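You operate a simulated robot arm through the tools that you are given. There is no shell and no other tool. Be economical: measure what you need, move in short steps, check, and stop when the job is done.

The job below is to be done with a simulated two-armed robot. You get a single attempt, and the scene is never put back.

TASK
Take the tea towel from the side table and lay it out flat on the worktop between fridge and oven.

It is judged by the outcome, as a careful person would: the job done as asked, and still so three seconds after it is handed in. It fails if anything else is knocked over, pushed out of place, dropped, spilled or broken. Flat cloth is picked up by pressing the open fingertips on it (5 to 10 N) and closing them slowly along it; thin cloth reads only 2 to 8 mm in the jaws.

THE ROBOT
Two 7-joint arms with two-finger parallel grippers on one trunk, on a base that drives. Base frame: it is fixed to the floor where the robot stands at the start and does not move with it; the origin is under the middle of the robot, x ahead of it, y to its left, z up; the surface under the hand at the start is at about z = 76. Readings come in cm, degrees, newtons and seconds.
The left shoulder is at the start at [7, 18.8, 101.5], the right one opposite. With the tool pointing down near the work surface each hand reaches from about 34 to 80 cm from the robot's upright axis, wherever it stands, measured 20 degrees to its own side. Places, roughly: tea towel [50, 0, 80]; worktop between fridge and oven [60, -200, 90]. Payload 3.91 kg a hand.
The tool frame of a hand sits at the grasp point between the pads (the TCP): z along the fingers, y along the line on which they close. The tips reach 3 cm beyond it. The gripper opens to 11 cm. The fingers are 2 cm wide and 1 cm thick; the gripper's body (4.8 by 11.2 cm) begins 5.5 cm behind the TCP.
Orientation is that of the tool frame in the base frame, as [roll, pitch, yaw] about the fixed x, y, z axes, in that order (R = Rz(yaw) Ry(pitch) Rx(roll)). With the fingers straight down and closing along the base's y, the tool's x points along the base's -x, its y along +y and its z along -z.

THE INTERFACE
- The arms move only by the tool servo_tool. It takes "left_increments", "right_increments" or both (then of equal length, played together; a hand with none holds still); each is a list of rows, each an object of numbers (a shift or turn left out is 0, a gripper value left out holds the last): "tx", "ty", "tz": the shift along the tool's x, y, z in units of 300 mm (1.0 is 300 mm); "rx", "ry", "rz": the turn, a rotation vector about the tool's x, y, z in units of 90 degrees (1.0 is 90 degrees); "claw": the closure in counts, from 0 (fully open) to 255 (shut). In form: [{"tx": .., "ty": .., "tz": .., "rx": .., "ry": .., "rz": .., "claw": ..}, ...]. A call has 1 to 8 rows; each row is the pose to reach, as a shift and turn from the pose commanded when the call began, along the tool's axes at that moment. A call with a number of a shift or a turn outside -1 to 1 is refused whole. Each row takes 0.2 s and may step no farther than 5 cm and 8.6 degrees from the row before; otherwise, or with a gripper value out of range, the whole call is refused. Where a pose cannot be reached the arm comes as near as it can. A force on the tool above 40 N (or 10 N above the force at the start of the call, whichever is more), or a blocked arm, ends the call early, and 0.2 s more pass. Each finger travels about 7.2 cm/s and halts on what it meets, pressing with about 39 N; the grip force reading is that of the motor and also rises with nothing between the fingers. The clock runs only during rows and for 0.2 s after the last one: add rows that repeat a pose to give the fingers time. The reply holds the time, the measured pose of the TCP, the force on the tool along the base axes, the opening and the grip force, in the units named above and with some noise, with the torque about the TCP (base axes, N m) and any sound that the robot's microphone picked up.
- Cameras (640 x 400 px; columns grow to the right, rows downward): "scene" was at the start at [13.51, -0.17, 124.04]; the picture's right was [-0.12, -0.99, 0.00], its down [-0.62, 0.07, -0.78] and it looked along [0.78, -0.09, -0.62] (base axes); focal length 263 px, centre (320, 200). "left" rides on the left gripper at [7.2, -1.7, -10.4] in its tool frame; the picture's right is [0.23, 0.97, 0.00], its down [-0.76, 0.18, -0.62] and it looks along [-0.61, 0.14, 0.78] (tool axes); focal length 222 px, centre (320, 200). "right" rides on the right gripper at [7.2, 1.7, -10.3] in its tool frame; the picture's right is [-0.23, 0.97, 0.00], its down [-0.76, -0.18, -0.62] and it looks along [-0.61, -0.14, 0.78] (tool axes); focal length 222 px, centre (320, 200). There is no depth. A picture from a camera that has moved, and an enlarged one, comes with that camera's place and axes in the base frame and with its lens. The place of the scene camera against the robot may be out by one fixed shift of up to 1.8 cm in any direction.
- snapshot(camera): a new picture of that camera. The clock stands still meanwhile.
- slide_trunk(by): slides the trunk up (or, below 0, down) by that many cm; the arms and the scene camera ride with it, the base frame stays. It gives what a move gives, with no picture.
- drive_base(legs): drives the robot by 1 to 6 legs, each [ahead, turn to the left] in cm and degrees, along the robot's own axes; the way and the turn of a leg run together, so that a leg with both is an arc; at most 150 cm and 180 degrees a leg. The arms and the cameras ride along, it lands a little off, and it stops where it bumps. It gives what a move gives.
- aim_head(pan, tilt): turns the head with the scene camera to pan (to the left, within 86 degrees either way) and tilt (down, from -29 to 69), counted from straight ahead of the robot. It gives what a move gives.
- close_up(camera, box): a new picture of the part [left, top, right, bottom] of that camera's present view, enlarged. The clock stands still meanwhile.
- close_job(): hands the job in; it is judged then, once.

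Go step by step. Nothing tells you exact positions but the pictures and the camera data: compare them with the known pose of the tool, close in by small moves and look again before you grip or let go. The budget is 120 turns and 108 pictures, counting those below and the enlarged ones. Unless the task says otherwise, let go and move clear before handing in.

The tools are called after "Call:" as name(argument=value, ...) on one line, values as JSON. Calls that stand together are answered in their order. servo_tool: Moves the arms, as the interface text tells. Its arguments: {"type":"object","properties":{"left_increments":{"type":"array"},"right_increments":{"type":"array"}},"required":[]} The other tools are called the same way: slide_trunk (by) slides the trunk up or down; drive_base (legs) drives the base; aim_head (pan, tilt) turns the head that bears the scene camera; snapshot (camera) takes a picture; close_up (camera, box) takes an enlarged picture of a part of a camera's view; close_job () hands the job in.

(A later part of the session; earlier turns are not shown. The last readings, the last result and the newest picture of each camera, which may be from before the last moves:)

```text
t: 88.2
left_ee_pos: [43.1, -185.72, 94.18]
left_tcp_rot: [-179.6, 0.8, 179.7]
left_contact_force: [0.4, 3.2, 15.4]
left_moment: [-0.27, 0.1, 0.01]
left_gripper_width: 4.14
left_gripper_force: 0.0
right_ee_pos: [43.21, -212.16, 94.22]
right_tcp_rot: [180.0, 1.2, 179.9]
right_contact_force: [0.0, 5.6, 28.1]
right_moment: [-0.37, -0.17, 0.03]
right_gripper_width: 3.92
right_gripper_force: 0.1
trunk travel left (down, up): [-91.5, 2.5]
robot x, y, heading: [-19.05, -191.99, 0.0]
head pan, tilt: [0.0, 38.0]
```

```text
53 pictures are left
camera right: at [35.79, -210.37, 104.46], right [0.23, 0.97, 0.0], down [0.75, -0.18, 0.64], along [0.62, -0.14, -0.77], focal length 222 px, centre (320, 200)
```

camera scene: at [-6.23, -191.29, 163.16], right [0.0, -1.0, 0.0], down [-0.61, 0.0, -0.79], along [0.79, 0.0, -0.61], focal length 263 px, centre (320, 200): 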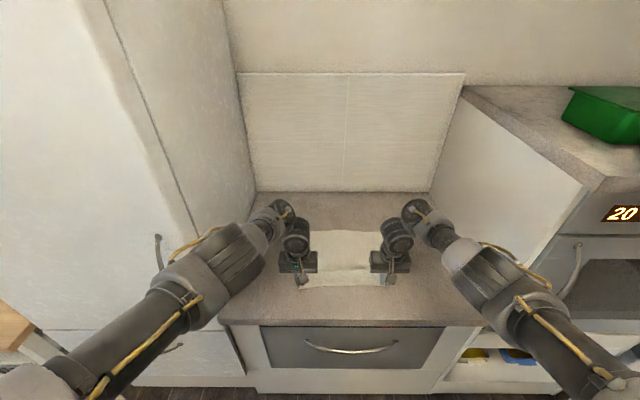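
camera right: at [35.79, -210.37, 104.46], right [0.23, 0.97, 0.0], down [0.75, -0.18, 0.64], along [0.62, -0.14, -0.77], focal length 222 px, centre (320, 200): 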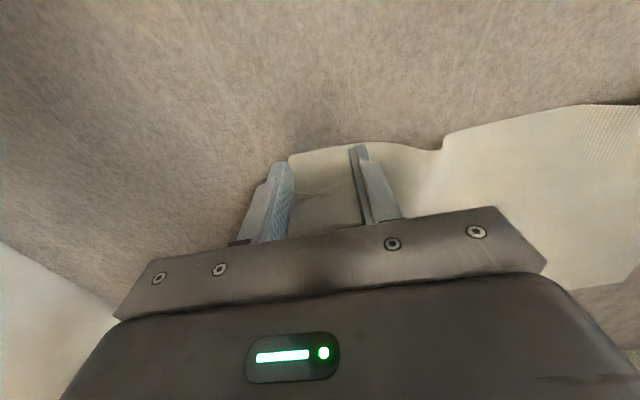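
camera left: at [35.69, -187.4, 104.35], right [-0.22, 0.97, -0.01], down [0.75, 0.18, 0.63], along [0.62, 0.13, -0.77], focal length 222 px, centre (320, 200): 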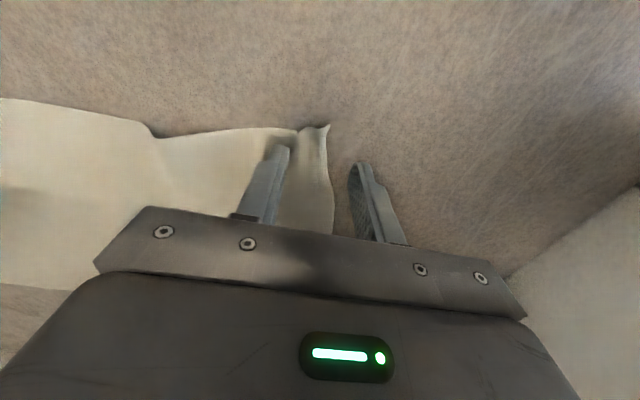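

Released. I lift clear straight up and inspect the lie.

Call:
servo_tool(left_increments=[{"tz": -0.03}, {"tz": -0.1}, {"tz": -0.2}, {"tz": -0.35}, {"tz": -0.5}], right_increments=[{"tz": -0.03}, {"tz": -0.1}, {"tz": -0.2}, {"tz": -0.35}, {"tz": -0.5}])

Call:
snapshot(camera="scene")

Call:
snapshot(camera="left")

Call:
snapshot(camera="right")

```text
t: 89.4
left_ee_pos: [43.06, -185.81, 108.91]
left_tcp_rot: [-179.9, 0.6, 179.7]
left_contact_force: [-0.3, 0.5, 0.1]
left_moment: [0.0, -0.03, -0.04]
left_gripper_width: 4.3
left_gripper_force: 0.0
right_ee_pos: [43.16, -212.51, 108.61]
right_tcp_rot: [179.8, 0.7, 179.8]
right_contact_force: [0.0, 0.2, 0.2]
right_moment: [-0.01, -0.04, 0.0]
right_gripper_width: 4.3
right_gripper_force: 0.0
trunk travel left (down, up): [-91.5, 2.5]
robot x, y, heading: [-19.07, -192.21, 0.0]
head pan, tilt: [0.0, 38.0]
```

```text
52 pictures are left
camera scene: at [-5.86, -191.28, 163.09], right [0.0, -1.0, 0.0], down [-0.61, 0.0, -0.79], along [0.79, 0.0, -0.61], focal length 263 px, centre (320, 200)
```

scene: 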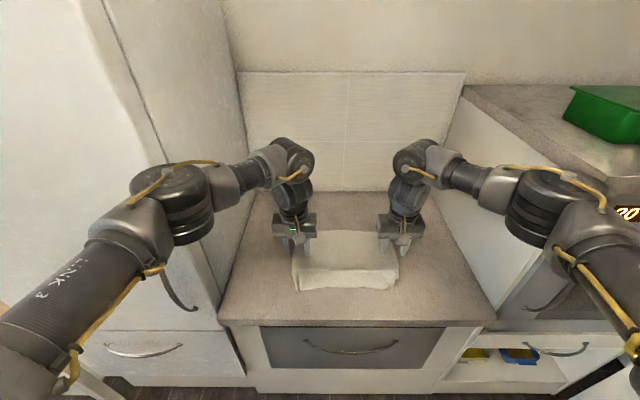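

```text
51 pictures are left
camera left: at [35.63, -187.56, 119.16], right [-0.22, 0.97, 0.0], down [0.76, 0.18, 0.63], along [0.62, 0.14, -0.78], focal length 222 px, centre (320, 200)
```

left: 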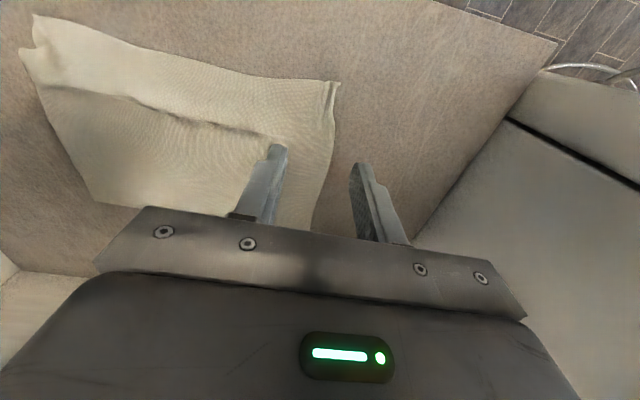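

```text
50 pictures are left
camera right: at [35.78, -210.7, 118.96], right [0.23, 0.97, 0.0], down [0.75, -0.18, 0.63], along [0.62, -0.14, -0.77], focal length 222 px, centre (320, 200)
```

right: 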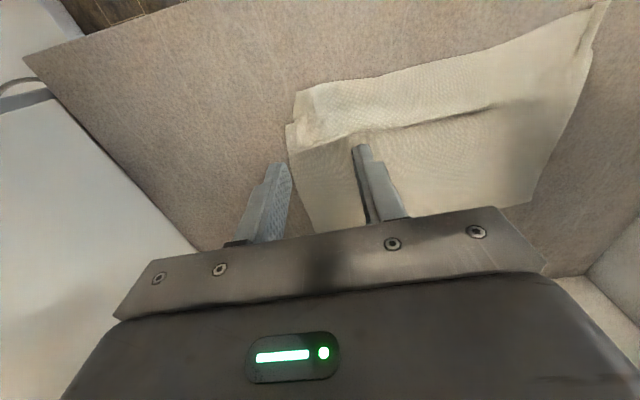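

A transverse ridge remains. I retreat a little to see the whole cloth clearly.

Call:
drive_base(legs=[[-22, 0]])

Call:
aim_head(pan=-5, tilt=42)

Call:
snapshot(camera="scene")

Call:
snapshot(camera="left")

```text
t: 91.1
left_ee_pos: [21.37, -186.14, 108.78]
left_tcp_rot: [-179.8, 0.7, 179.6]
left_contact_force: [-0.6, 0.6, 0.5]
left_moment: [0.03, -0.02, 0.03]
left_gripper_width: 4.3
left_gripper_force: 0.0
right_ee_pos: [21.33, -212.65, 108.54]
right_tcp_rot: [179.8, 0.7, 179.7]
right_contact_force: [0.5, 0.2, 0.6]
right_moment: [0.01, -0.02, 0.03]
right_gripper_width: 4.32
right_gripper_force: 0.1
trunk travel left (down, up): [-91.5, 2.5]
robot x, y, heading: [-41.48, -192.27, -0.2]
head pan, tilt: [0.0, 38.0]
```

```text
t: 91.8
left_ee_pos: [21.36, -186.18, 108.79]
left_tcp_rot: [-179.8, 0.6, 179.5]
left_contact_force: [-0.1, -0.5, -0.1]
left_moment: [0.02, 0.0, 0.01]
left_gripper_width: 4.32
left_gripper_force: 0.0
right_ee_pos: [21.34, -212.67, 108.48]
right_tcp_rot: [180.0, 0.7, 179.7]
right_contact_force: [0.8, 0.3, -0.2]
right_moment: [0.01, 0.02, -0.03]
right_gripper_width: 4.32
right_gripper_force: 0.1
trunk travel left (down, up): [-91.5, 2.5]
robot x, y, heading: [-41.48, -191.92, -0.6]
head pan, tilt: [-5.0, 42.0]
```

```text
49 pictures are left
camera scene: at [-27.78, -192.09, 162.49], right [-0.09, -1.0, 0.0], down [-0.67, 0.06, -0.74], along [0.74, -0.07, -0.67], focal length 263 px, centre (320, 200)
```

scene: 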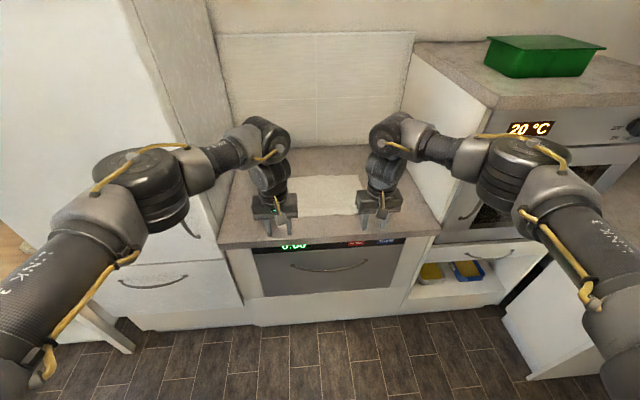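

```text
48 pictures are left
camera left: at [13.97, -187.79, 119.06], right [-0.22, 0.98, 0.0], down [0.76, 0.17, 0.63], along [0.62, 0.13, -0.78], focal length 222 px, centre (320, 200)
```

left: 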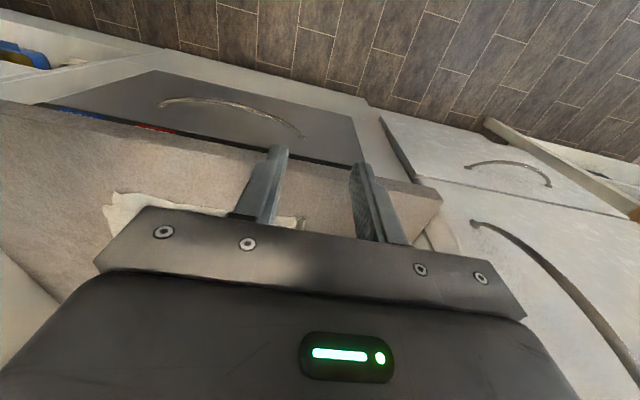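

Call:
close_up(camera="scene", box=[230, 140, 410, 252])

```text
3.56 times, centred on (320, 196) of scene
camera zoom: at [-27.78, -192.09, 162.49], right [-0.09, -1.0, 0.0], down [-0.67, 0.06, -0.74], along [0.74, -0.07, -0.67], focal length 936 px, centre (320, 214)
```

zoom: 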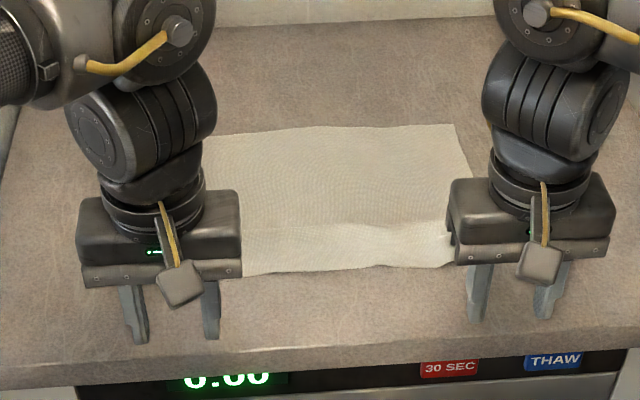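

The cloth spans x 42–67 and its far edge is full width; only the near corners are gathered by about 3 cm each, with a soft ridge. I come closer to view the corners.

Call:
drive_base(legs=[[14, 0]])

Call:
close_up(camera="left", box=[0, 50, 400, 300])

Call:
close_up(camera="right", box=[240, 50, 640, 300])

```text
t: 93.1
left_ee_pos: [34.37, -186.42, 109.41]
left_tcp_rot: [-179.7, 1.0, 179.4]
left_contact_force: [0.2, -0.8, -0.6]
left_moment: [-0.05, 0.06, -0.03]
left_gripper_width: 4.32
left_gripper_force: 0.1
right_ee_pos: [34.27, -212.93, 109.11]
right_tcp_rot: [179.7, 1.2, 179.7]
right_contact_force: [0.7, -0.1, -1.0]
right_moment: [0.02, 0.04, 0.02]
right_gripper_width: 4.3
right_gripper_force: 0.0
trunk travel left (down, up): [-91.5, 2.5]
robot x, y, heading: [-27.12, -192.04, -0.3]
head pan, tilt: [-5.0, 42.0]
```

```text
1.60 times, centred on (200, 175) of left
camera zoom: at [26.91, -187.94, 119.52], right [-0.22, 0.98, -0.01], down [0.75, 0.17, 0.64], along [0.62, 0.13, -0.77], focal length 355 px, centre (512, 240)
```

zoom: 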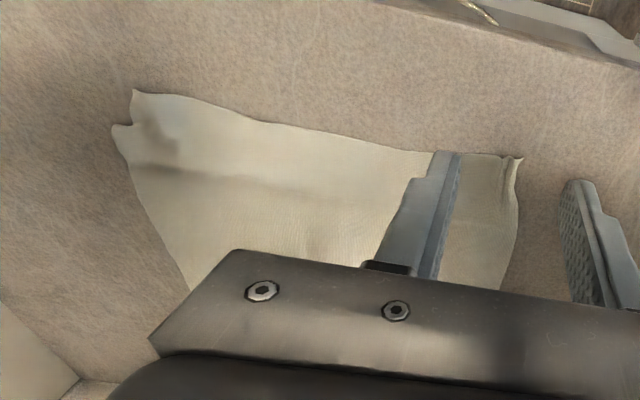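

```text
1.60 times, centred on (440, 175) of right
camera zoom: at [26.89, -211.05, 119.32], right [0.23, 0.97, 0.01], down [0.75, -0.18, 0.64], along [0.62, -0.14, -0.77], focal length 355 px, centre (128, 240)
```

zoom: 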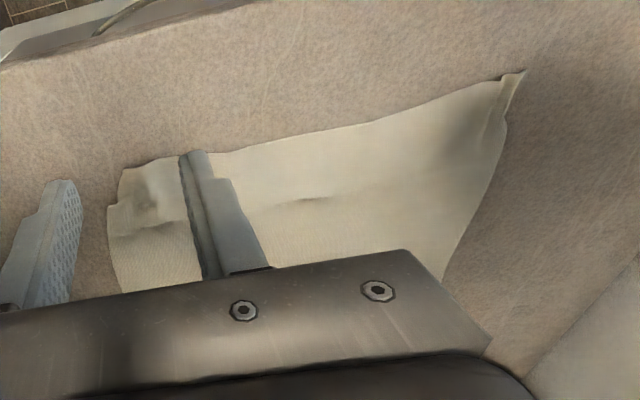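

Call:
servo_tool(right_increments=[{"ty": -0.1, "tz": -0.05, "claw": 255}, {"ty": -0.2, "tz": -0.1}, {"ty": -0.3, "tz": -0.1}], left_increments=[{"ty": 0.1, "tz": -0.05, "claw": 255}, {"ty": 0.2, "tz": -0.1}, {"ty": 0.3, "tz": -0.1}])

Call:
close_up(camera="right", box=[300, 60, 620, 260])

Call:
close_up(camera="left", box=[40, 60, 360, 260])

```text
t: 93.9
left_ee_pos: [34.23, -177.31, 112.36]
left_tcp_rot: [-179.8, 1.1, 179.4]
left_contact_force: [0.9, -0.1, 0.1]
left_moment: [0.0, -0.04, 0.02]
left_gripper_width: 0.0
left_gripper_force: 37.7
right_ee_pos: [34.1, -221.51, 112.24]
right_tcp_rot: [179.9, 1.1, 179.7]
right_contact_force: [-0.3, -0.3, 0.7]
right_moment: [-0.03, -0.01, 0.01]
right_gripper_width: 0.0
right_gripper_force: 37.9
trunk travel left (down, up): [-91.5, 2.5]
robot x, y, heading: [-27.1, -191.86, -0.2]
head pan, tilt: [-5.0, 42.0]
```

```text
2.00 times, centred on (460, 160) of right
camera zoom: at [26.66, -219.86, 122.45], right [0.23, 0.97, 0.01], down [0.75, -0.18, 0.64], along [0.62, -0.14, -0.77], focal length 444 px, centre (40, 280)
```

zoom: 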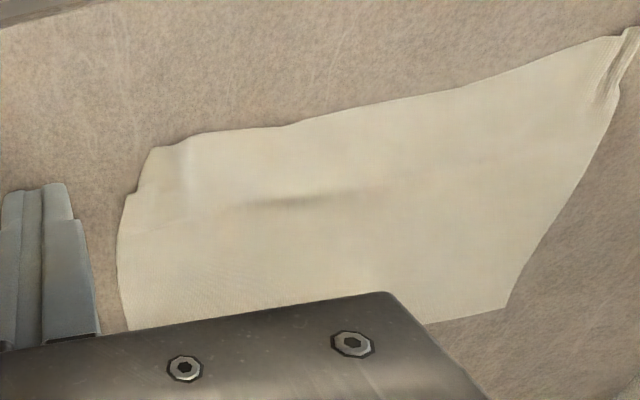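

```text
2.00 times, centred on (200, 160) of left
camera zoom: at [26.77, -178.83, 122.6], right [-0.22, 0.98, -0.01], down [0.75, 0.17, 0.64], along [0.62, 0.13, -0.77], focal length 444 px, centre (560, 280)
```

zoom: 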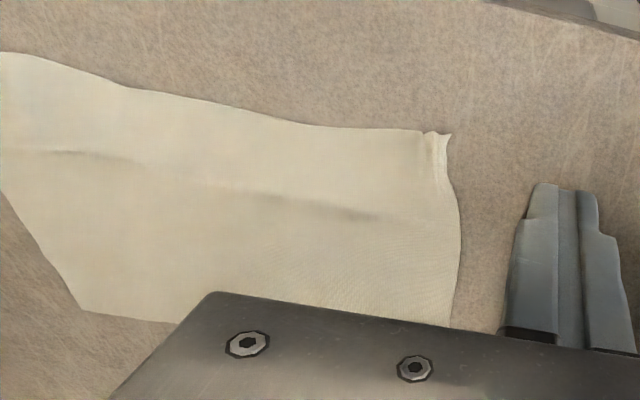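

The right near corner looks tucked under and the left one has a small pleat. I'll press with closed fingertips at each corner and stroke outward; first moving above them.

Call:
drive_base(legs=[[7, 0]])

Call:
servo_tool(left_increments=[{"ty": -0.08, "tz": 0.1}, {"ty": -0.16, "tz": 0.2}, {"ty": -0.23, "tz": 0.3}, {"ty": -0.23, "tz": 0.42}, {"ty": -0.23, "tz": 0.5}, {"ty": -0.23, "tz": 0.5}], right_increments=[{"ty": 0.07, "tz": 0.1}, {"ty": 0.14, "tz": 0.2}, {"ty": 0.21, "tz": 0.3}, {"ty": 0.21, "tz": 0.42}, {"ty": 0.21, "tz": 0.5}, {"ty": 0.21, "tz": 0.5}])

Call:
snapshot(camera="left")

Call:
snapshot(camera="right")

```text
t: 94.9
left_ee_pos: [40.81, -177.54, 112.77]
left_tcp_rot: [-179.8, 1.3, 179.3]
left_contact_force: [0.6, -0.1, -0.3]
left_moment: [0.0, -0.01, -0.01]
left_gripper_width: 0.02
left_gripper_force: 37.4
right_ee_pos: [40.34, -222.06, 112.3]
right_tcp_rot: [179.8, 1.6, 179.6]
right_contact_force: [0.4, 0.1, -1.1]
right_moment: [0.06, 0.05, -0.01]
right_gripper_width: 0.01
right_gripper_force: 38.0
trunk travel left (down, up): [-91.5, 2.5]
robot x, y, heading: [-20.69, -192.53, -0.3]
head pan, tilt: [-5.0, 42.0]
```

```text
t: 96.3
left_ee_pos: [41.08, -184.26, 97.73]
left_tcp_rot: [-179.7, 1.5, 179.2]
left_contact_force: [-1.3, 0.2, -0.2]
left_moment: [-0.01, -0.04, 0.02]
left_gripper_width: 0.02
left_gripper_force: 38.3
right_ee_pos: [40.81, -215.48, 97.62]
right_tcp_rot: [179.9, 1.7, 179.6]
right_contact_force: [-0.6, 0.4, 0.0]
right_moment: [-0.01, -0.01, 0.0]
right_gripper_width: 0.0
right_gripper_force: 38.2
trunk travel left (down, up): [-91.5, 2.5]
robot x, y, heading: [-20.14, -192.08, -0.5]
head pan, tilt: [-5.0, 42.0]
```

```text
42 pictures are left
camera left: at [33.46, -185.81, 107.87], right [-0.21, 0.98, -0.01], down [0.75, 0.17, 0.64], along [0.63, 0.13, -0.77], focal length 222 px, centre (320, 200)
```

left: 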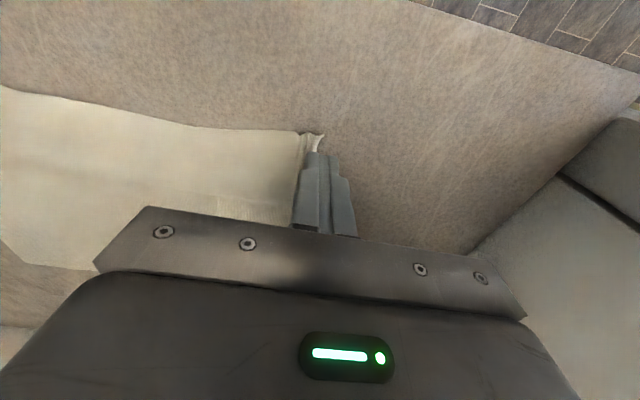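

```text
41 pictures are left
camera right: at [33.3, -213.64, 107.88], right [0.23, 0.97, 0.01], down [0.74, -0.18, 0.65], along [0.63, -0.14, -0.76], focal length 222 px, centre (320, 200)
```

right: 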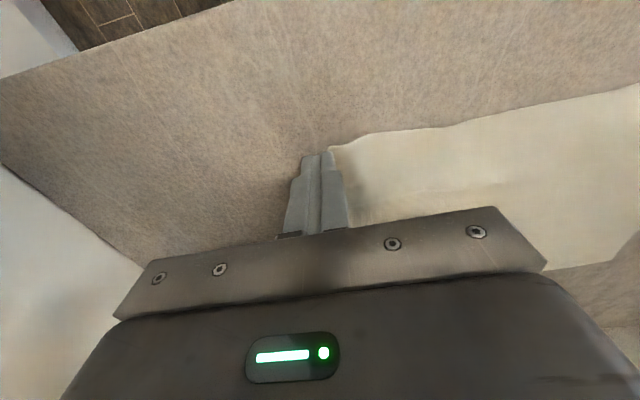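

Call:
servo_tool(left_increments=[{"tx": -0.05, "tz": 0.04}, {"tx": -0.05, "tz": 0.08}, {"tx": -0.05, "tz": 0.105}, {"tx": -0.05, "tz": 0.118}, {"tx": -0.05, "tz": 0.118}], right_increments=[{"tx": -0.08, "ty": 0.03, "tz": 0.04}, {"tx": -0.08, "ty": 0.03, "tz": 0.08}, {"tx": -0.08, "ty": 0.03, "tz": 0.105}, {"tx": -0.08, "ty": 0.03, "tz": 0.116}, {"tx": -0.08, "ty": 0.03, "tz": 0.116}])

```text
t: 97.5
left_ee_pos: [42.58, -184.28, 94.24]
left_tcp_rot: [-179.7, 1.5, 179.1]
left_contact_force: [0.0, 0.4, 1.0]
left_moment: [-0.02, 0.02, 0.04]
left_gripper_width: 0.0
left_gripper_force: 37.5
right_ee_pos: [43.31, -214.68, 94.25]
right_tcp_rot: [179.8, 1.8, 179.5]
right_contact_force: [1.2, -1.9, 15.3]
right_moment: [-0.09, 0.0, 0.03]
right_gripper_width: 0.02
right_gripper_force: 37.9
trunk travel left (down, up): [-91.5, 2.5]
robot x, y, heading: [-20.5, -192.26, -0.5]
head pan, tilt: [-5.0, 42.0]
```

Call:
servo_tool(left_increments=[{"tz": 0.006}, {"tz": 0.008, "ty": 0.01}, {"tz": 0.008, "ty": 0.03, "tx": 0.005}, {"tz": 0.008, "ty": 0.05, "tx": 0.01}, {"tz": 0.008, "ty": 0.07, "tx": 0.015}, {"tz": 0.008, "ty": 0.09, "tx": 0.02}, {"tz": 0.008, "ty": 0.1, "tx": 0.02}], right_increments=[{"tz": -0.002}, {"tz": -0.002, "ty": -0.01}, {"tz": -0.002, "ty": -0.03, "tx": 0.005}, {"tz": -0.002, "ty": -0.05, "tx": 0.01}, {"tz": -0.002, "ty": -0.07, "tx": 0.015}, {"tz": -0.002, "ty": -0.09, "tx": 0.02}, {"tz": -0.002, "ty": -0.11, "tx": 0.02}])

Call:
snapshot(camera="left")

Call:
snapshot(camera="right")

```text
t: 99.1
left_ee_pos: [41.83, -181.28, 94.21]
left_tcp_rot: [-179.9, 1.6, 179.4]
left_contact_force: [0.7, -3.6, 24.4]
left_moment: [-0.17, 0.15, 0.05]
left_gripper_width: 0.01
left_gripper_force: 37.6
right_ee_pos: [42.56, -218.08, 94.09]
right_tcp_rot: [180.0, 1.6, 179.6]
right_contact_force: [0.1, 0.7, 0.5]
right_moment: [0.01, 0.02, 0.0]
right_gripper_width: 0.03
right_gripper_force: 37.3
trunk travel left (down, up): [-91.5, 2.5]
robot x, y, heading: [-20.57, -192.14, -0.3]
head pan, tilt: [-5.0, 42.0]
```

```text
40 pictures are left
camera left: at [34.26, -182.96, 104.26], right [-0.22, 0.98, -0.01], down [0.75, 0.17, 0.64], along [0.63, 0.13, -0.77], focal length 222 px, centre (320, 200)
```

left: 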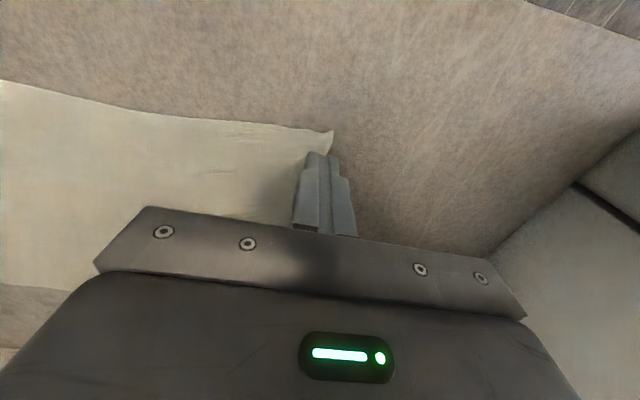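

```text
39 pictures are left
camera right: at [35.05, -216.33, 104.32], right [0.24, 0.97, 0.01], down [0.74, -0.19, 0.64], along [0.63, -0.15, -0.76], focal length 222 px, centre (320, 200)
```

right: 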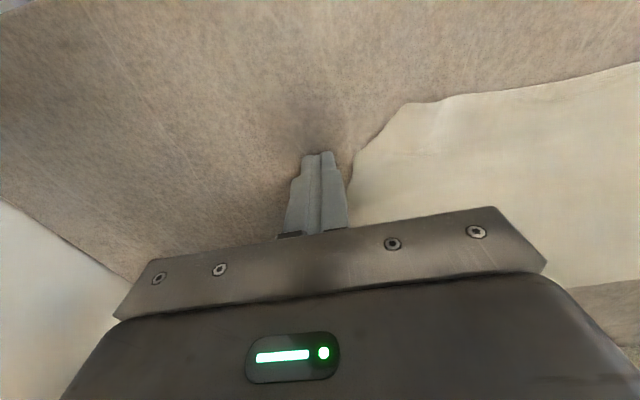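

The left corner is spread out well. The right slipped: its corner flap is tucked under. With the left hand anchoring, I'll pinch the near edge at y≈−207 with the right hand, lift so the flap drops open, and set it down again.

Call:
servo_tool(right_increments=[{"tz": -0.08}, {"tz": -0.167}, {"tz": -0.167, "ty": 0.12, "claw": 181}, {"tz": -0.167, "ty": 0.24, "tx": 0.015}, {"tz": -0.167, "ty": 0.36, "tx": 0.025}, {"tz": -0.08, "ty": 0.36, "tx": 0.025}, {"tz": -0.03, "ty": 0.36, "tx": 0.025}])

Call:
snapshot(camera="right")

```text
t: 100.7
left_ee_pos: [41.82, -181.33, 94.04]
left_tcp_rot: [-179.7, 1.7, 179.3]
left_contact_force: [4.2, -1.1, 26.6]
left_moment: [-0.09, 0.08, 0.02]
left_gripper_width: 0.0
left_gripper_force: 37.9
right_ee_pos: [41.85, -207.24, 95.02]
right_tcp_rot: [179.8, 1.7, 179.6]
right_contact_force: [0.3, 0.2, -0.4]
right_moment: [0.01, 0.01, 0.02]
right_gripper_width: 3.2
right_gripper_force: 0.0
trunk travel left (down, up): [-91.5, 2.5]
robot x, y, heading: [-20.38, -192.09, -0.0]
head pan, tilt: [-5.0, 42.0]
```

```text
38 pictures are left
camera right: at [34.38, -205.4, 105.34], right [0.23, 0.97, 0.01], down [0.74, -0.19, 0.65], along [0.63, -0.14, -0.76], focal length 222 px, centre (320, 200)
```

right: 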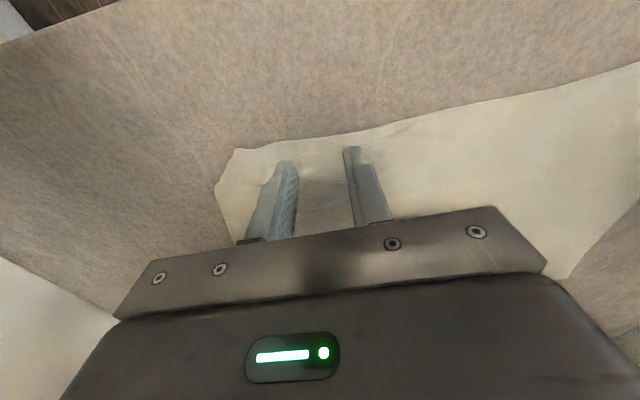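

Call:
servo_tool(right_increments=[{"tz": 0.025}, {"tz": 0.034}, {"tz": 0.038}, {"tz": 0.038}])

```text
t: 101.7
left_ee_pos: [41.78, -181.5, 94.22]
left_tcp_rot: [-179.8, 1.6, 179.2]
left_contact_force: [4.8, 0.1, 21.3]
left_moment: [-0.05, 0.03, 0.03]
left_gripper_width: 0.0
left_gripper_force: 37.8
right_ee_pos: [42.1, -207.25, 94.16]
right_tcp_rot: [179.7, 1.9, 179.5]
right_contact_force: [1.4, -2.1, 16.3]
right_moment: [-0.26, 0.12, 0.04]
right_gripper_width: 3.19
right_gripper_force: 0.4
trunk travel left (down, up): [-91.5, 2.5]
robot x, y, heading: [-20.5, -192.28, -0.5]
head pan, tilt: [-5.0, 42.0]
```

Call:
servo_tool(right_increments=[{"claw": 190}, {"claw": 200}, {"claw": 210}, {"claw": 220}, {"claw": 230}, {"claw": 240}, {"claw": 255}, {"claw": 255}])

Call:
snapshot(camera="right")

```text
t: 103.5
left_ee_pos: [41.64, -181.22, 94.11]
left_tcp_rot: [-179.7, 1.6, 179.2]
left_contact_force: [2.1, -2.9, 11.1]
left_moment: [-0.12, 0.02, 0.02]
left_gripper_width: 0.0
left_gripper_force: 38.1
right_ee_pos: [41.93, -207.1, 94.16]
right_tcp_rot: [179.8, 1.8, 179.6]
right_contact_force: [0.1, 2.2, 28.0]
right_moment: [0.03, 0.25, -0.03]
right_gripper_width: 0.21
right_gripper_force: 39.4
trunk travel left (down, up): [-91.5, 2.5]
robot x, y, heading: [-20.49, -191.98, -0.4]
head pan, tilt: [-5.0, 42.0]
```

```text
37 pictures are left
camera right: at [34.35, -205.3, 104.36], right [0.23, 0.97, 0.01], down [0.74, -0.19, 0.65], along [0.63, -0.14, -0.76], focal length 222 px, centre (320, 200)
```

right: 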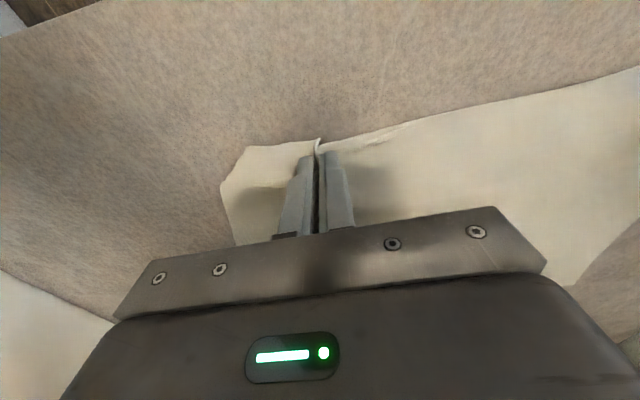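

Call:
servo_tool(right_increments=[{"tz": -0.06}, {"tz": -0.13, "tx": -0.02}, {"tz": -0.2, "tx": -0.05}, {"tz": -0.27, "tx": -0.08}, {"tz": -0.34, "tx": -0.12}, {"tz": -0.38, "tx": -0.15}, {"tz": -0.38, "tx": -0.15}])

Call:
snapshot(camera="scene")

Call:
snapshot(camera="right")

```text
t: 105.1
left_ee_pos: [41.86, -181.34, 94.01]
left_tcp_rot: [-179.9, 1.4, 179.3]
left_contact_force: [0.8, -2.6, 17.0]
left_moment: [-0.09, 0.13, -0.07]
left_gripper_width: 0.02
left_gripper_force: 37.8
right_ee_pos: [46.35, -207.28, 105.69]
right_tcp_rot: [179.9, 1.7, 179.5]
right_contact_force: [-0.8, 0.1, 0.0]
right_moment: [0.01, 0.0, -0.02]
right_gripper_width: 0.21
right_gripper_force: 39.4
trunk travel left (down, up): [-91.5, 2.5]
robot x, y, heading: [-20.4, -192.22, -0.5]
head pan, tilt: [-5.0, 42.0]
```

```text
36 pictures are left
camera scene: at [-7.41, -192.35, 162.52], right [-0.09, -1.0, 0.0], down [-0.66, 0.06, -0.74], along [0.74, -0.07, -0.67], focal length 263 px, centre (320, 200)
```

scene: 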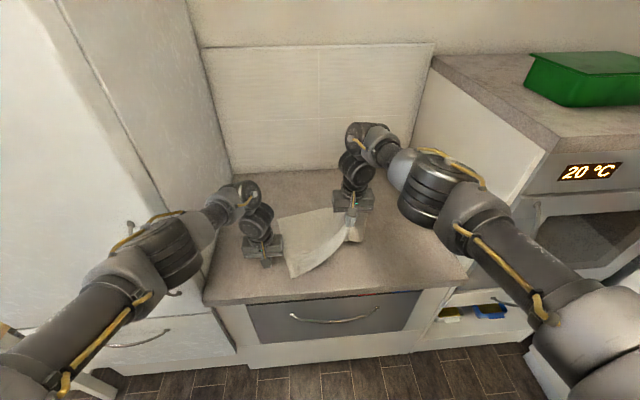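

```text
35 pictures are left
camera right: at [38.72, -205.49, 115.81], right [0.24, 0.97, 0.01], down [0.74, -0.19, 0.65], along [0.63, -0.14, -0.76], focal length 222 px, centre (320, 200)
```

right: 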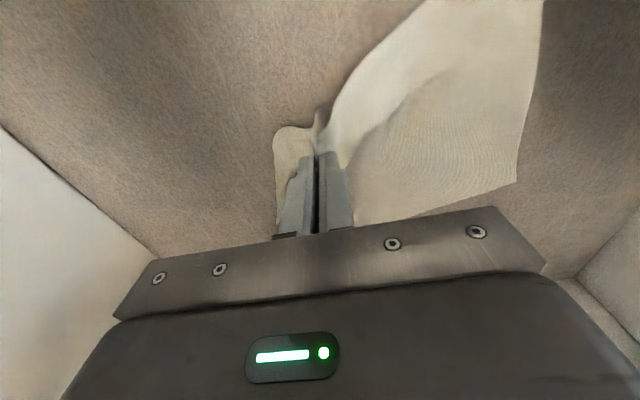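

Call:
close_up(camera="scene", box=[220, 180, 420, 305])

```text
3.20 times, centred on (320, 242) of scene
camera zoom: at [-7.41, -192.35, 162.52], right [-0.09, -1.0, 0.0], down [-0.66, 0.06, -0.74], along [0.74, -0.07, -0.67], focal length 843 px, centre (320, 64)
```

zoom: 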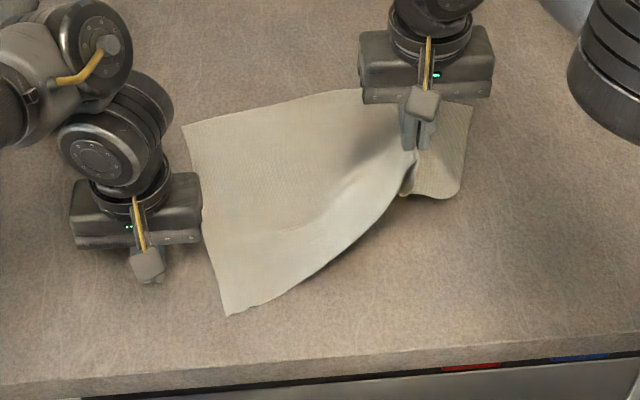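

The left let go gently, so the towel turned about 10° but its left part is flat; the right flap now hangs open. I swing right a little and lower with the flap trailing outward.

Call:
servo_tool(left_increments=[{"tz": -0.1}, {"tz": -0.2}, {"tz": -0.3, "ty": 0.05}, {"tz": -0.3, "ty": 0.1}, {"tz": -0.3, "ty": 0.1}, {"tz": -0.3, "ty": 0.1}, {"tz": -0.3, "ty": 0.1}, {"tz": -0.3, "ty": 0.1}], right_increments=[{"ty": -0.12, "tz": 0.0, "tx": 0.02}, {"ty": -0.257, "tz": 0.03, "tx": 0.045}, {"ty": -0.257, "tz": 0.09, "tx": 0.06}, {"ty": -0.24, "tz": 0.15, "tx": 0.075}, {"ty": -0.215, "tz": 0.21, "tx": 0.09}, {"ty": -0.19, "tz": 0.27, "tx": 0.105}, {"ty": -0.165, "tz": 0.32, "tx": 0.118}, {"ty": -0.15, "tz": 0.36, "tx": 0.128}])

Call:
close_up(camera="scene", box=[220, 180, 420, 305])

Call:
snapshot(camera="right")

```text
t: 106.9
left_ee_pos: [41.71, -178.42, 103.07]
left_tcp_rot: [-179.9, 1.4, 179.3]
left_contact_force: [0.7, -0.6, 0.2]
left_moment: [0.0, 0.01, -0.02]
left_gripper_width: 0.02
left_gripper_force: 37.4
right_ee_pos: [42.8, -211.57, 94.38]
right_tcp_rot: [179.8, 1.6, 179.6]
right_contact_force: [1.7, 1.1, 2.1]
right_moment: [0.0, 0.0, -0.02]
right_gripper_width: 0.19
right_gripper_force: 38.7
trunk travel left (down, up): [-91.5, 2.5]
robot x, y, heading: [-20.35, -192.05, -0.3]
head pan, tilt: [-5.0, 42.0]
```

```text
3.20 times, centred on (320, 242) of scene
camera zoom: at [-7.15, -192.31, 162.5], right [-0.09, -1.0, 0.0], down [-0.67, 0.06, -0.74], along [0.74, -0.07, -0.67], focal length 843 px, centre (320, 64)
```

zoom: 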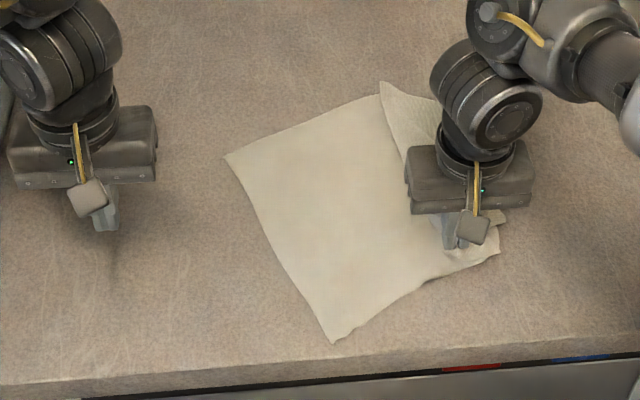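

```text
32 pictures are left
camera right: at [35.22, -209.79, 104.61], right [0.23, 0.97, 0.01], down [0.74, -0.19, 0.64], along [0.63, -0.14, -0.76], focal length 222 px, centre (320, 200)
```

right: 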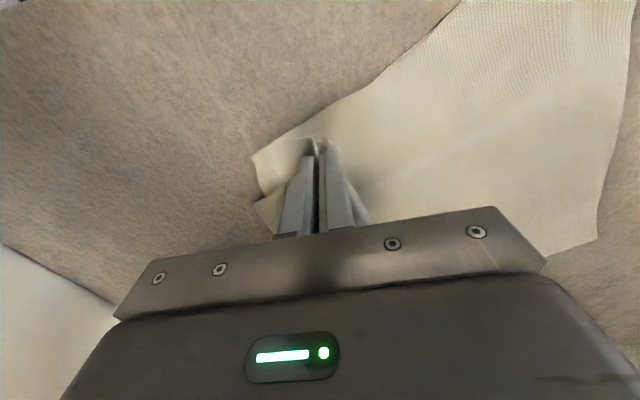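

The swing dragged the cloth round and folded its right part. I release, rise and look, then re-grip at both corners properly.

Call:
servo_tool(right_increments=[{"claw": 230}, {"claw": 200}, {"tz": -0.1, "claw": 200}, {"tz": -0.25}, {"tz": -0.4}, {"tz": -0.5, "ty": -0.1}, {"tz": -0.5, "ty": -0.2}, {"tz": -0.5, "ty": -0.3}])

Call:
close_up(camera="scene", box=[220, 180, 420, 305])

Call:
snapshot(camera="right")

```text
t: 108.7
left_ee_pos: [41.77, -178.45, 102.92]
left_tcp_rot: [-179.9, 1.4, 179.2]
left_contact_force: [0.9, -0.6, -0.9]
left_moment: [-0.01, -0.01, 0.02]
left_gripper_width: 0.0
left_gripper_force: 37.6
right_ee_pos: [41.98, -220.83, 109.46]
right_tcp_rot: [179.8, 1.6, 179.5]
right_contact_force: [0.3, 0.3, 0.0]
right_moment: [0.05, 0.0, -0.01]
right_gripper_width: 2.36
right_gripper_force: 0.2
trunk travel left (down, up): [-91.5, 2.5]
robot x, y, heading: [-20.5, -192.21, -0.4]
head pan, tilt: [-5.0, 42.0]
```

```text
3.20 times, centred on (320, 242) of scene
camera zoom: at [-7.14, -192.36, 162.49], right [-0.09, -1.0, 0.0], down [-0.67, 0.06, -0.74], along [0.74, -0.07, -0.67], focal length 843 px, centre (320, 64)
```

zoom: 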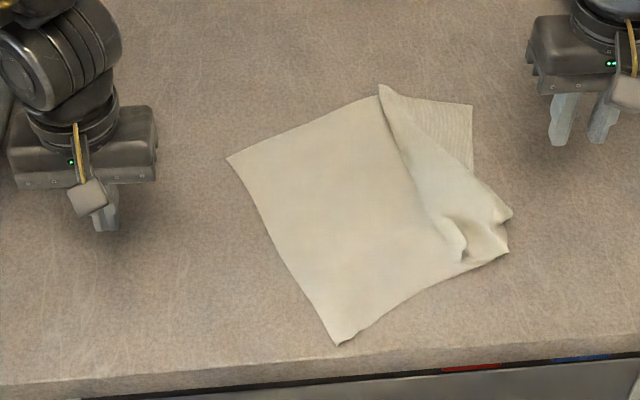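

```text
30 pictures are left
camera right: at [34.68, -219.05, 119.74], right [0.23, 0.97, 0.01], down [0.74, -0.19, 0.64], along [0.63, -0.14, -0.77], focal length 222 px, centre (320, 200)
```

right: 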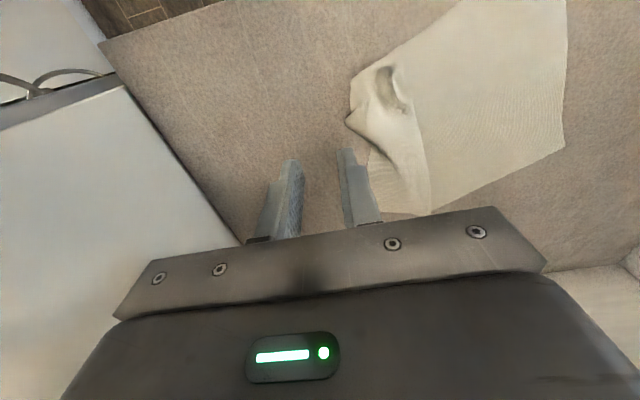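

The far edge is clean from corner to corner, about (56.5, −188) to (62, −217); only the near right is crumpled. I'll pick the towel up by the far edge, which also suits laying it away from me. First hands up, trunk down to the lower height, base 4 cm on.

Call:
servo_tool(left_increments=[{"tz": -0.15, "claw": 162}, {"tz": -0.3}, {"tz": -0.45}, {"tz": -0.6}, {"tz": -0.68}], right_increments=[{"tz": -0.12, "claw": 162}, {"tz": -0.24}, {"tz": -0.36}, {"tz": -0.48}, {"tz": -0.48}])

Call:
slide_trunk(by=-17)

Call:
drive_base(legs=[[4.5, 0]])

Call:
servo_tool(left_increments=[{"rz": -0.08, "ty": -0.05}, {"rz": -0.16, "ty": -0.1}, {"rz": -0.24, "ty": -0.15}, {"rz": -0.32, "ty": -0.2}], right_increments=[{"rz": 0.07}, {"rz": 0.14}, {"rz": 0.21}, {"rz": 0.26}])

Call:
servo_tool(left_increments=[{"ry": -0.08}, {"ry": -0.16}, {"ry": -0.24}, {"ry": -0.3}], right_increments=[{"ry": -0.08}, {"ry": -0.16}, {"ry": -0.24}, {"ry": -0.3}])

```text
t: 109.9
left_ee_pos: [41.37, -178.42, 123.26]
left_tcp_rot: [-179.7, 1.4, 179.4]
left_contact_force: [0.0, 0.6, 0.0]
left_moment: [0.0, -0.01, -0.01]
left_gripper_width: 4.02
left_gripper_force: 0.1
right_ee_pos: [41.66, -220.64, 123.93]
right_tcp_rot: [179.8, 1.5, 179.5]
right_contact_force: [0.5, -0.4, 0.2]
right_moment: [0.02, -0.01, 0.03]
right_gripper_width: 4.02
right_gripper_force: 0.2
trunk travel left (down, up): [-91.5, 2.5]
robot x, y, heading: [-20.86, -192.2, -0.4]
head pan, tilt: [-5.0, 42.0]
```

```text
t: 111.8
left_ee_pos: [41.42, -178.22, 106.12]
left_tcp_rot: [-179.8, 1.4, 179.3]
left_contact_force: [0.5, -0.9, 0.9]
left_moment: [0.04, 0.02, 0.01]
left_gripper_width: 3.98
left_gripper_force: 0.1
right_ee_pos: [41.72, -220.61, 106.85]
right_tcp_rot: [179.8, 1.7, 179.5]
right_contact_force: [0.3, 0.3, 0.0]
right_moment: [0.01, -0.03, 0.01]
right_gripper_width: 4.01
right_gripper_force: 0.0
trunk travel left (down, up): [-74.5, 19.5]
robot x, y, heading: [-20.27, -192.27, -0.2]
head pan, tilt: [-5.0, 42.0]
```

```text
t: 112.7
left_ee_pos: [45.75, -178.29, 106.2]
left_tcp_rot: [-179.7, 1.5, 179.3]
left_contact_force: [0.8, -0.1, -0.2]
left_moment: [0.0, 0.02, 0.03]
left_gripper_width: 4.01
left_gripper_force: 0.1
right_ee_pos: [46.19, -220.54, 107.0]
right_tcp_rot: [179.9, 1.7, 179.6]
right_contact_force: [0.5, 0.4, 0.6]
right_moment: [-0.05, -0.01, 0.02]
right_gripper_width: 4.02
right_gripper_force: 0.0
trunk travel left (down, up): [-74.5, 19.5]
robot x, y, heading: [-16.21, -192.35, -0.3]
head pan, tilt: [-5.0, 42.0]
```

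```text
t: 113.7
left_ee_pos: [48.31, -187.3, 107.08]
left_tcp_rot: [-179.3, 1.3, -151.8]
left_contact_force: [-0.7, -0.7, 0.0]
left_moment: [0.03, -0.04, 0.01]
left_gripper_width: 4.02
left_gripper_force: 0.0
left hand out of reach, approached as far as the arm can: row 4
right_ee_pos: [46.23, -221.16, 106.74]
right_tcp_rot: [179.0, 1.3, 156.1]
right_contact_force: [0.2, -0.2, 0.3]
right_moment: [0.09, 0.02, -0.01]
right_gripper_width: 4.0
right_gripper_force: 0.1
trunk travel left (down, up): [-74.5, 19.5]
robot x, y, heading: [-15.82, -192.12, -0.5]
head pan, tilt: [-5.0, 42.0]
```

```text
t: 114.7
left_ee_pos: [54.02, -188.14, 106.94]
left_tcp_rot: [-179.2, 28.1, -151.4]
left_contact_force: [-0.8, -0.7, -0.3]
left_moment: [0.01, 0.03, -0.01]
left_gripper_width: 4.03
left_gripper_force: 0.1
left hand out of reach, approached as far as the arm can: row 1, 2, 3, 4
right_ee_pos: [48.17, -221.78, 106.67]
right_tcp_rot: [178.9, 28.4, 156.0]
right_contact_force: [0.9, -0.5, 0.1]
right_moment: [0.04, -0.03, -0.02]
right_gripper_width: 4.03
right_gripper_force: 0.1
right hand out of reach, approached as far as the arm can: row 3, 4
trunk travel left (down, up): [-74.5, 19.5]
robot x, y, heading: [-16.2, -192.46, -0.6]
head pan, tilt: [-5.0, 42.0]
```

Call:
servo_tool(left_increments=[{"tx": 0.028, "ty": -0.027, "tz": 0.06}, {"tx": 0.056, "ty": -0.054, "tz": 0.12}, {"tx": 0.083, "ty": -0.081, "tz": 0.18}, {"tx": 0.111, "ty": -0.108, "tz": 0.24}, {"tx": 0.139, "ty": -0.135, "tz": 0.3}, {"tx": 0.139, "ty": -0.135, "tz": 0.3}], right_increments=[{"tx": -0.025, "ty": 0.086, "tz": 0.087}, {"tx": -0.05, "ty": 0.172, "tz": 0.174}, {"tx": -0.076, "ty": 0.257, "tz": 0.26}, {"tx": -0.1, "ty": 0.343, "tz": 0.347}, {"tx": -0.127, "ty": 0.429, "tz": 0.434}, {"tx": -0.127, "ty": 0.429, "tz": 0.434}])

Call:
snapshot(camera="left")

Call:
snapshot(camera="right")

Call:
close_up(camera="scene", box=[200, 140, 440, 290])

```text
t: 116.1
left_ee_pos: [56.44, -191.62, 97.15]
left_tcp_rot: [-179.1, 28.3, -151.4]
left_contact_force: [-0.1, 0.2, -0.3]
left_moment: [0.0, 0.0, 0.02]
left_gripper_width: 4.03
left_gripper_force: 0.1
right_ee_pos: [61.96, -213.62, 97.27]
right_tcp_rot: [179.0, 28.5, 155.9]
right_contact_force: [0.4, -0.2, 0.4]
right_moment: [0.02, 0.01, 0.02]
right_gripper_width: 4.02
right_gripper_force: 0.0
trunk travel left (down, up): [-74.5, 19.5]
robot x, y, heading: [-16.01, -192.02, -0.6]
head pan, tilt: [-5.0, 42.0]
```

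```text
29 pictures are left
camera left: at [47.16, -198.27, 102.85], right [-0.63, 0.76, -0.12], down [0.24, 0.35, 0.91], along [0.73, 0.55, -0.41], focal length 222 px, centre (320, 200)
```

left: 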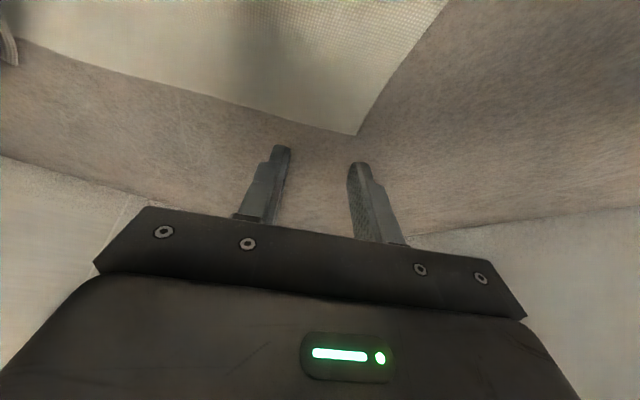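

```text
28 pictures are left
camera right: at [52.39, -207.55, 103.06], right [0.57, 0.81, 0.12], down [0.27, -0.33, 0.91], along [0.77, -0.49, -0.4], focal length 222 px, centre (320, 200)
```

right: 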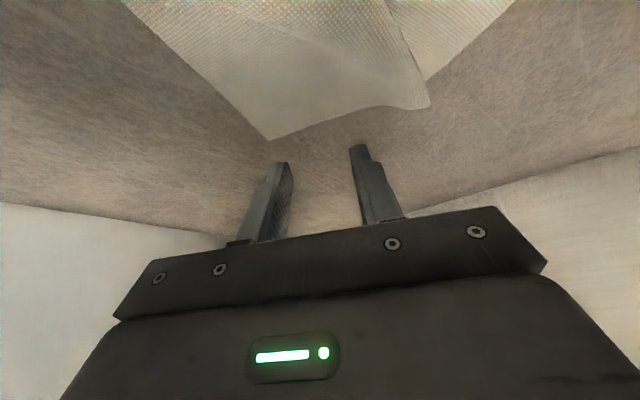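

```text
2.67 times, centred on (320, 215) of scene
camera zoom: at [-2.71, -192.36, 145.5], right [-0.1, -1.0, 0.0], down [-0.67, 0.06, -0.74], along [0.74, -0.07, -0.67], focal length 702 px, centre (320, 160)
```

zoom: 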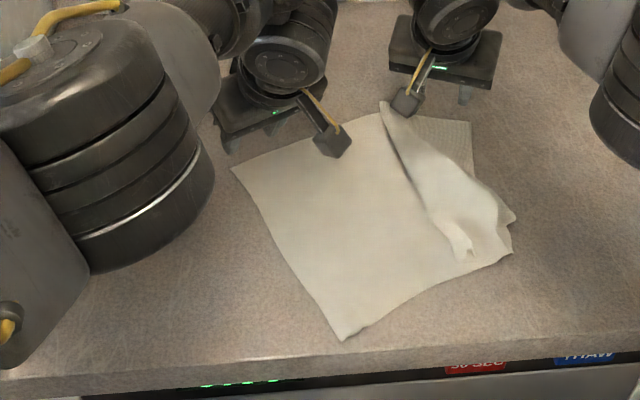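

Call:
servo_tool(left_increments=[{"tx": 0.03, "tz": 0.035}, {"tx": 0.059, "tz": 0.071}, {"tx": 0.059, "tz": 0.071}], right_increments=[{"tx": 0.02, "ty": -0.029, "tz": 0.038}, {"tx": 0.042, "ty": -0.029, "tz": 0.079}, {"tx": 0.042, "ty": -0.029, "tz": 0.079}])

Call:
servo_tool(left_increments=[{"tx": 0.004, "tz": 0.009}, {"tx": 0.004, "tz": 0.009}], right_increments=[{"tx": 0.004, "tz": 0.009}, {"tx": 0.004, "tz": 0.009}])

```text
t: 116.9
left_ee_pos: [56.09, -191.77, 94.43]
left_tcp_rot: [-179.1, 28.0, -151.5]
left_contact_force: [-0.2, -0.1, -0.5]
left_moment: [-0.01, 0.0, -0.01]
left_gripper_width: 4.04
left_gripper_force: 0.1
right_ee_pos: [61.8, -214.35, 94.67]
right_tcp_rot: [179.1, 28.4, 155.8]
right_contact_force: [0.2, -1.5, 0.1]
right_moment: [0.0, 0.0, 0.01]
right_gripper_width: 4.0
right_gripper_force: 0.1
trunk travel left (down, up): [-74.5, 19.5]
robot x, y, heading: [-16.01, -192.04, -0.3]
head pan, tilt: [-5.0, 42.0]
```

```text
t: 117.5
left_ee_pos: [56.03, -191.8, 94.17]
left_tcp_rot: [-178.8, 28.2, -151.4]
left_contact_force: [1.1, 0.3, 5.5]
left_moment: [0.15, -0.01, -0.02]
left_gripper_width: 3.99
left_gripper_force: 0.1
right_ee_pos: [61.85, -214.52, 94.24]
right_tcp_rot: [179.1, 28.4, 155.8]
right_contact_force: [-1.5, -0.1, 1.3]
right_moment: [-0.01, 0.0, 0.02]
right_gripper_width: 4.02
right_gripper_force: 0.0
trunk travel left (down, up): [-74.5, 19.5]
robot x, y, heading: [-16.01, -192.05, -0.5]
head pan, tilt: [-5.0, 42.0]
```

Call:
servo_tool(left_increments=[{"tx": 0.002, "tz": 0.004}, {"tx": 0.003, "tz": 0.006}, {"tx": 0.003, "tz": 0.006}], right_increments=[{"tx": 0.003, "tz": 0.006}, {"tx": 0.005, "tz": 0.009}, {"tx": 0.005, "tz": 0.009}])

```text
t: 118.3
left_ee_pos: [55.92, -191.69, 94.26]
left_tcp_rot: [-178.9, 28.3, -151.5]
left_contact_force: [2.5, 0.3, 11.2]
left_moment: [0.21, -0.01, -0.05]
left_gripper_width: 3.93
left_gripper_force: 0.1
right_ee_pos: [61.78, -214.41, 94.14]
right_tcp_rot: [179.1, 28.5, 155.6]
right_contact_force: [1.0, -2.1, 10.1]
right_moment: [-0.24, -0.03, 0.06]
right_gripper_width: 4.03
right_gripper_force: 0.5
trunk travel left (down, up): [-74.5, 19.5]
robot x, y, heading: [-16.01, -192.12, -0.7]
head pan, tilt: [-5.0, 42.0]
```

Call:
servo_tool(left_increments=[{"tx": 0.001, "tz": 0.003, "claw": 172}, {"tx": 0.001, "tz": 0.003, "claw": 182}, {"tx": 0.001, "tz": 0.003, "claw": 192}, {"tx": 0.001, "tz": 0.003, "claw": 202}, {"tx": 0.001, "tz": 0.003, "claw": 212}, {"tx": 0.001, "tz": 0.003, "claw": 222}, {"tx": 0.001, "tz": 0.003, "claw": 230}], right_increments=[{"tx": 0.001, "tz": 0.004, "claw": 172}, {"tx": 0.001, "tz": 0.004, "claw": 182}, {"tx": 0.001, "tz": 0.004, "claw": 192}, {"tx": 0.001, "tz": 0.004, "claw": 202}, {"tx": 0.001, "tz": 0.004, "claw": 212}, {"tx": 0.001, "tz": 0.004, "claw": 222}, {"tx": 0.001, "tz": 0.004, "claw": 230}])

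Call:
snapshot(camera="left")

Call:
snapshot(camera="right")

```text
t: 119.9
left_ee_pos: [55.68, -191.72, 94.26]
left_tcp_rot: [-178.8, 28.3, -151.4]
left_contact_force: [0.8, -0.1, 15.2]
left_moment: [0.11, -0.06, 0.0]
left_gripper_width: 1.02
left_gripper_force: 0.0
right_ee_pos: [61.58, -214.27, 94.22]
right_tcp_rot: [179.0, 28.6, 155.8]
right_contact_force: [0.7, 0.0, 17.0]
right_moment: [-0.15, -0.1, 0.03]
right_gripper_width: 1.03
right_gripper_force: 0.1
trunk travel left (down, up): [-74.5, 19.5]
robot x, y, heading: [-16.0, -192.28, -0.6]
head pan, tilt: [-5.0, 42.0]
```

```text
26 pictures are left
camera left: at [46.5, -198.36, 99.89], right [-0.63, 0.76, -0.13], down [0.24, 0.35, 0.91], along [0.74, 0.54, -0.4], focal length 222 px, centre (320, 200)
```

left: 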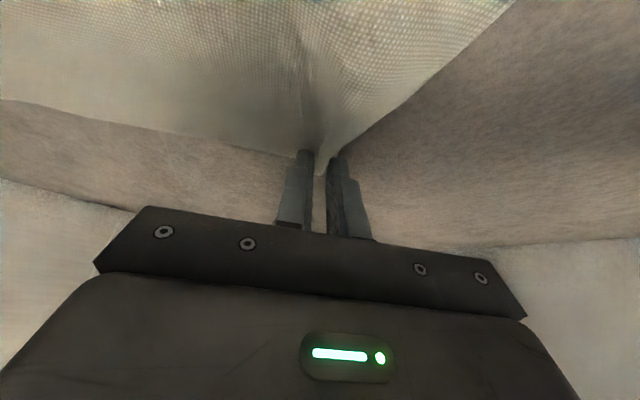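

```text
25 pictures are left
camera right: at [51.92, -208.21, 99.96], right [0.57, 0.81, 0.12], down [0.26, -0.32, 0.91], along [0.78, -0.49, -0.4], focal length 222 px, centre (320, 200)
```

right: 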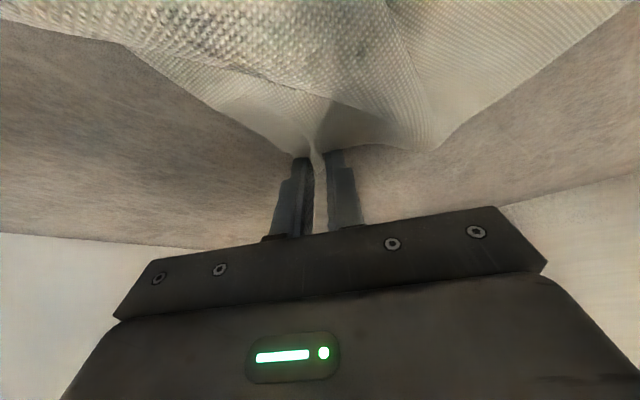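

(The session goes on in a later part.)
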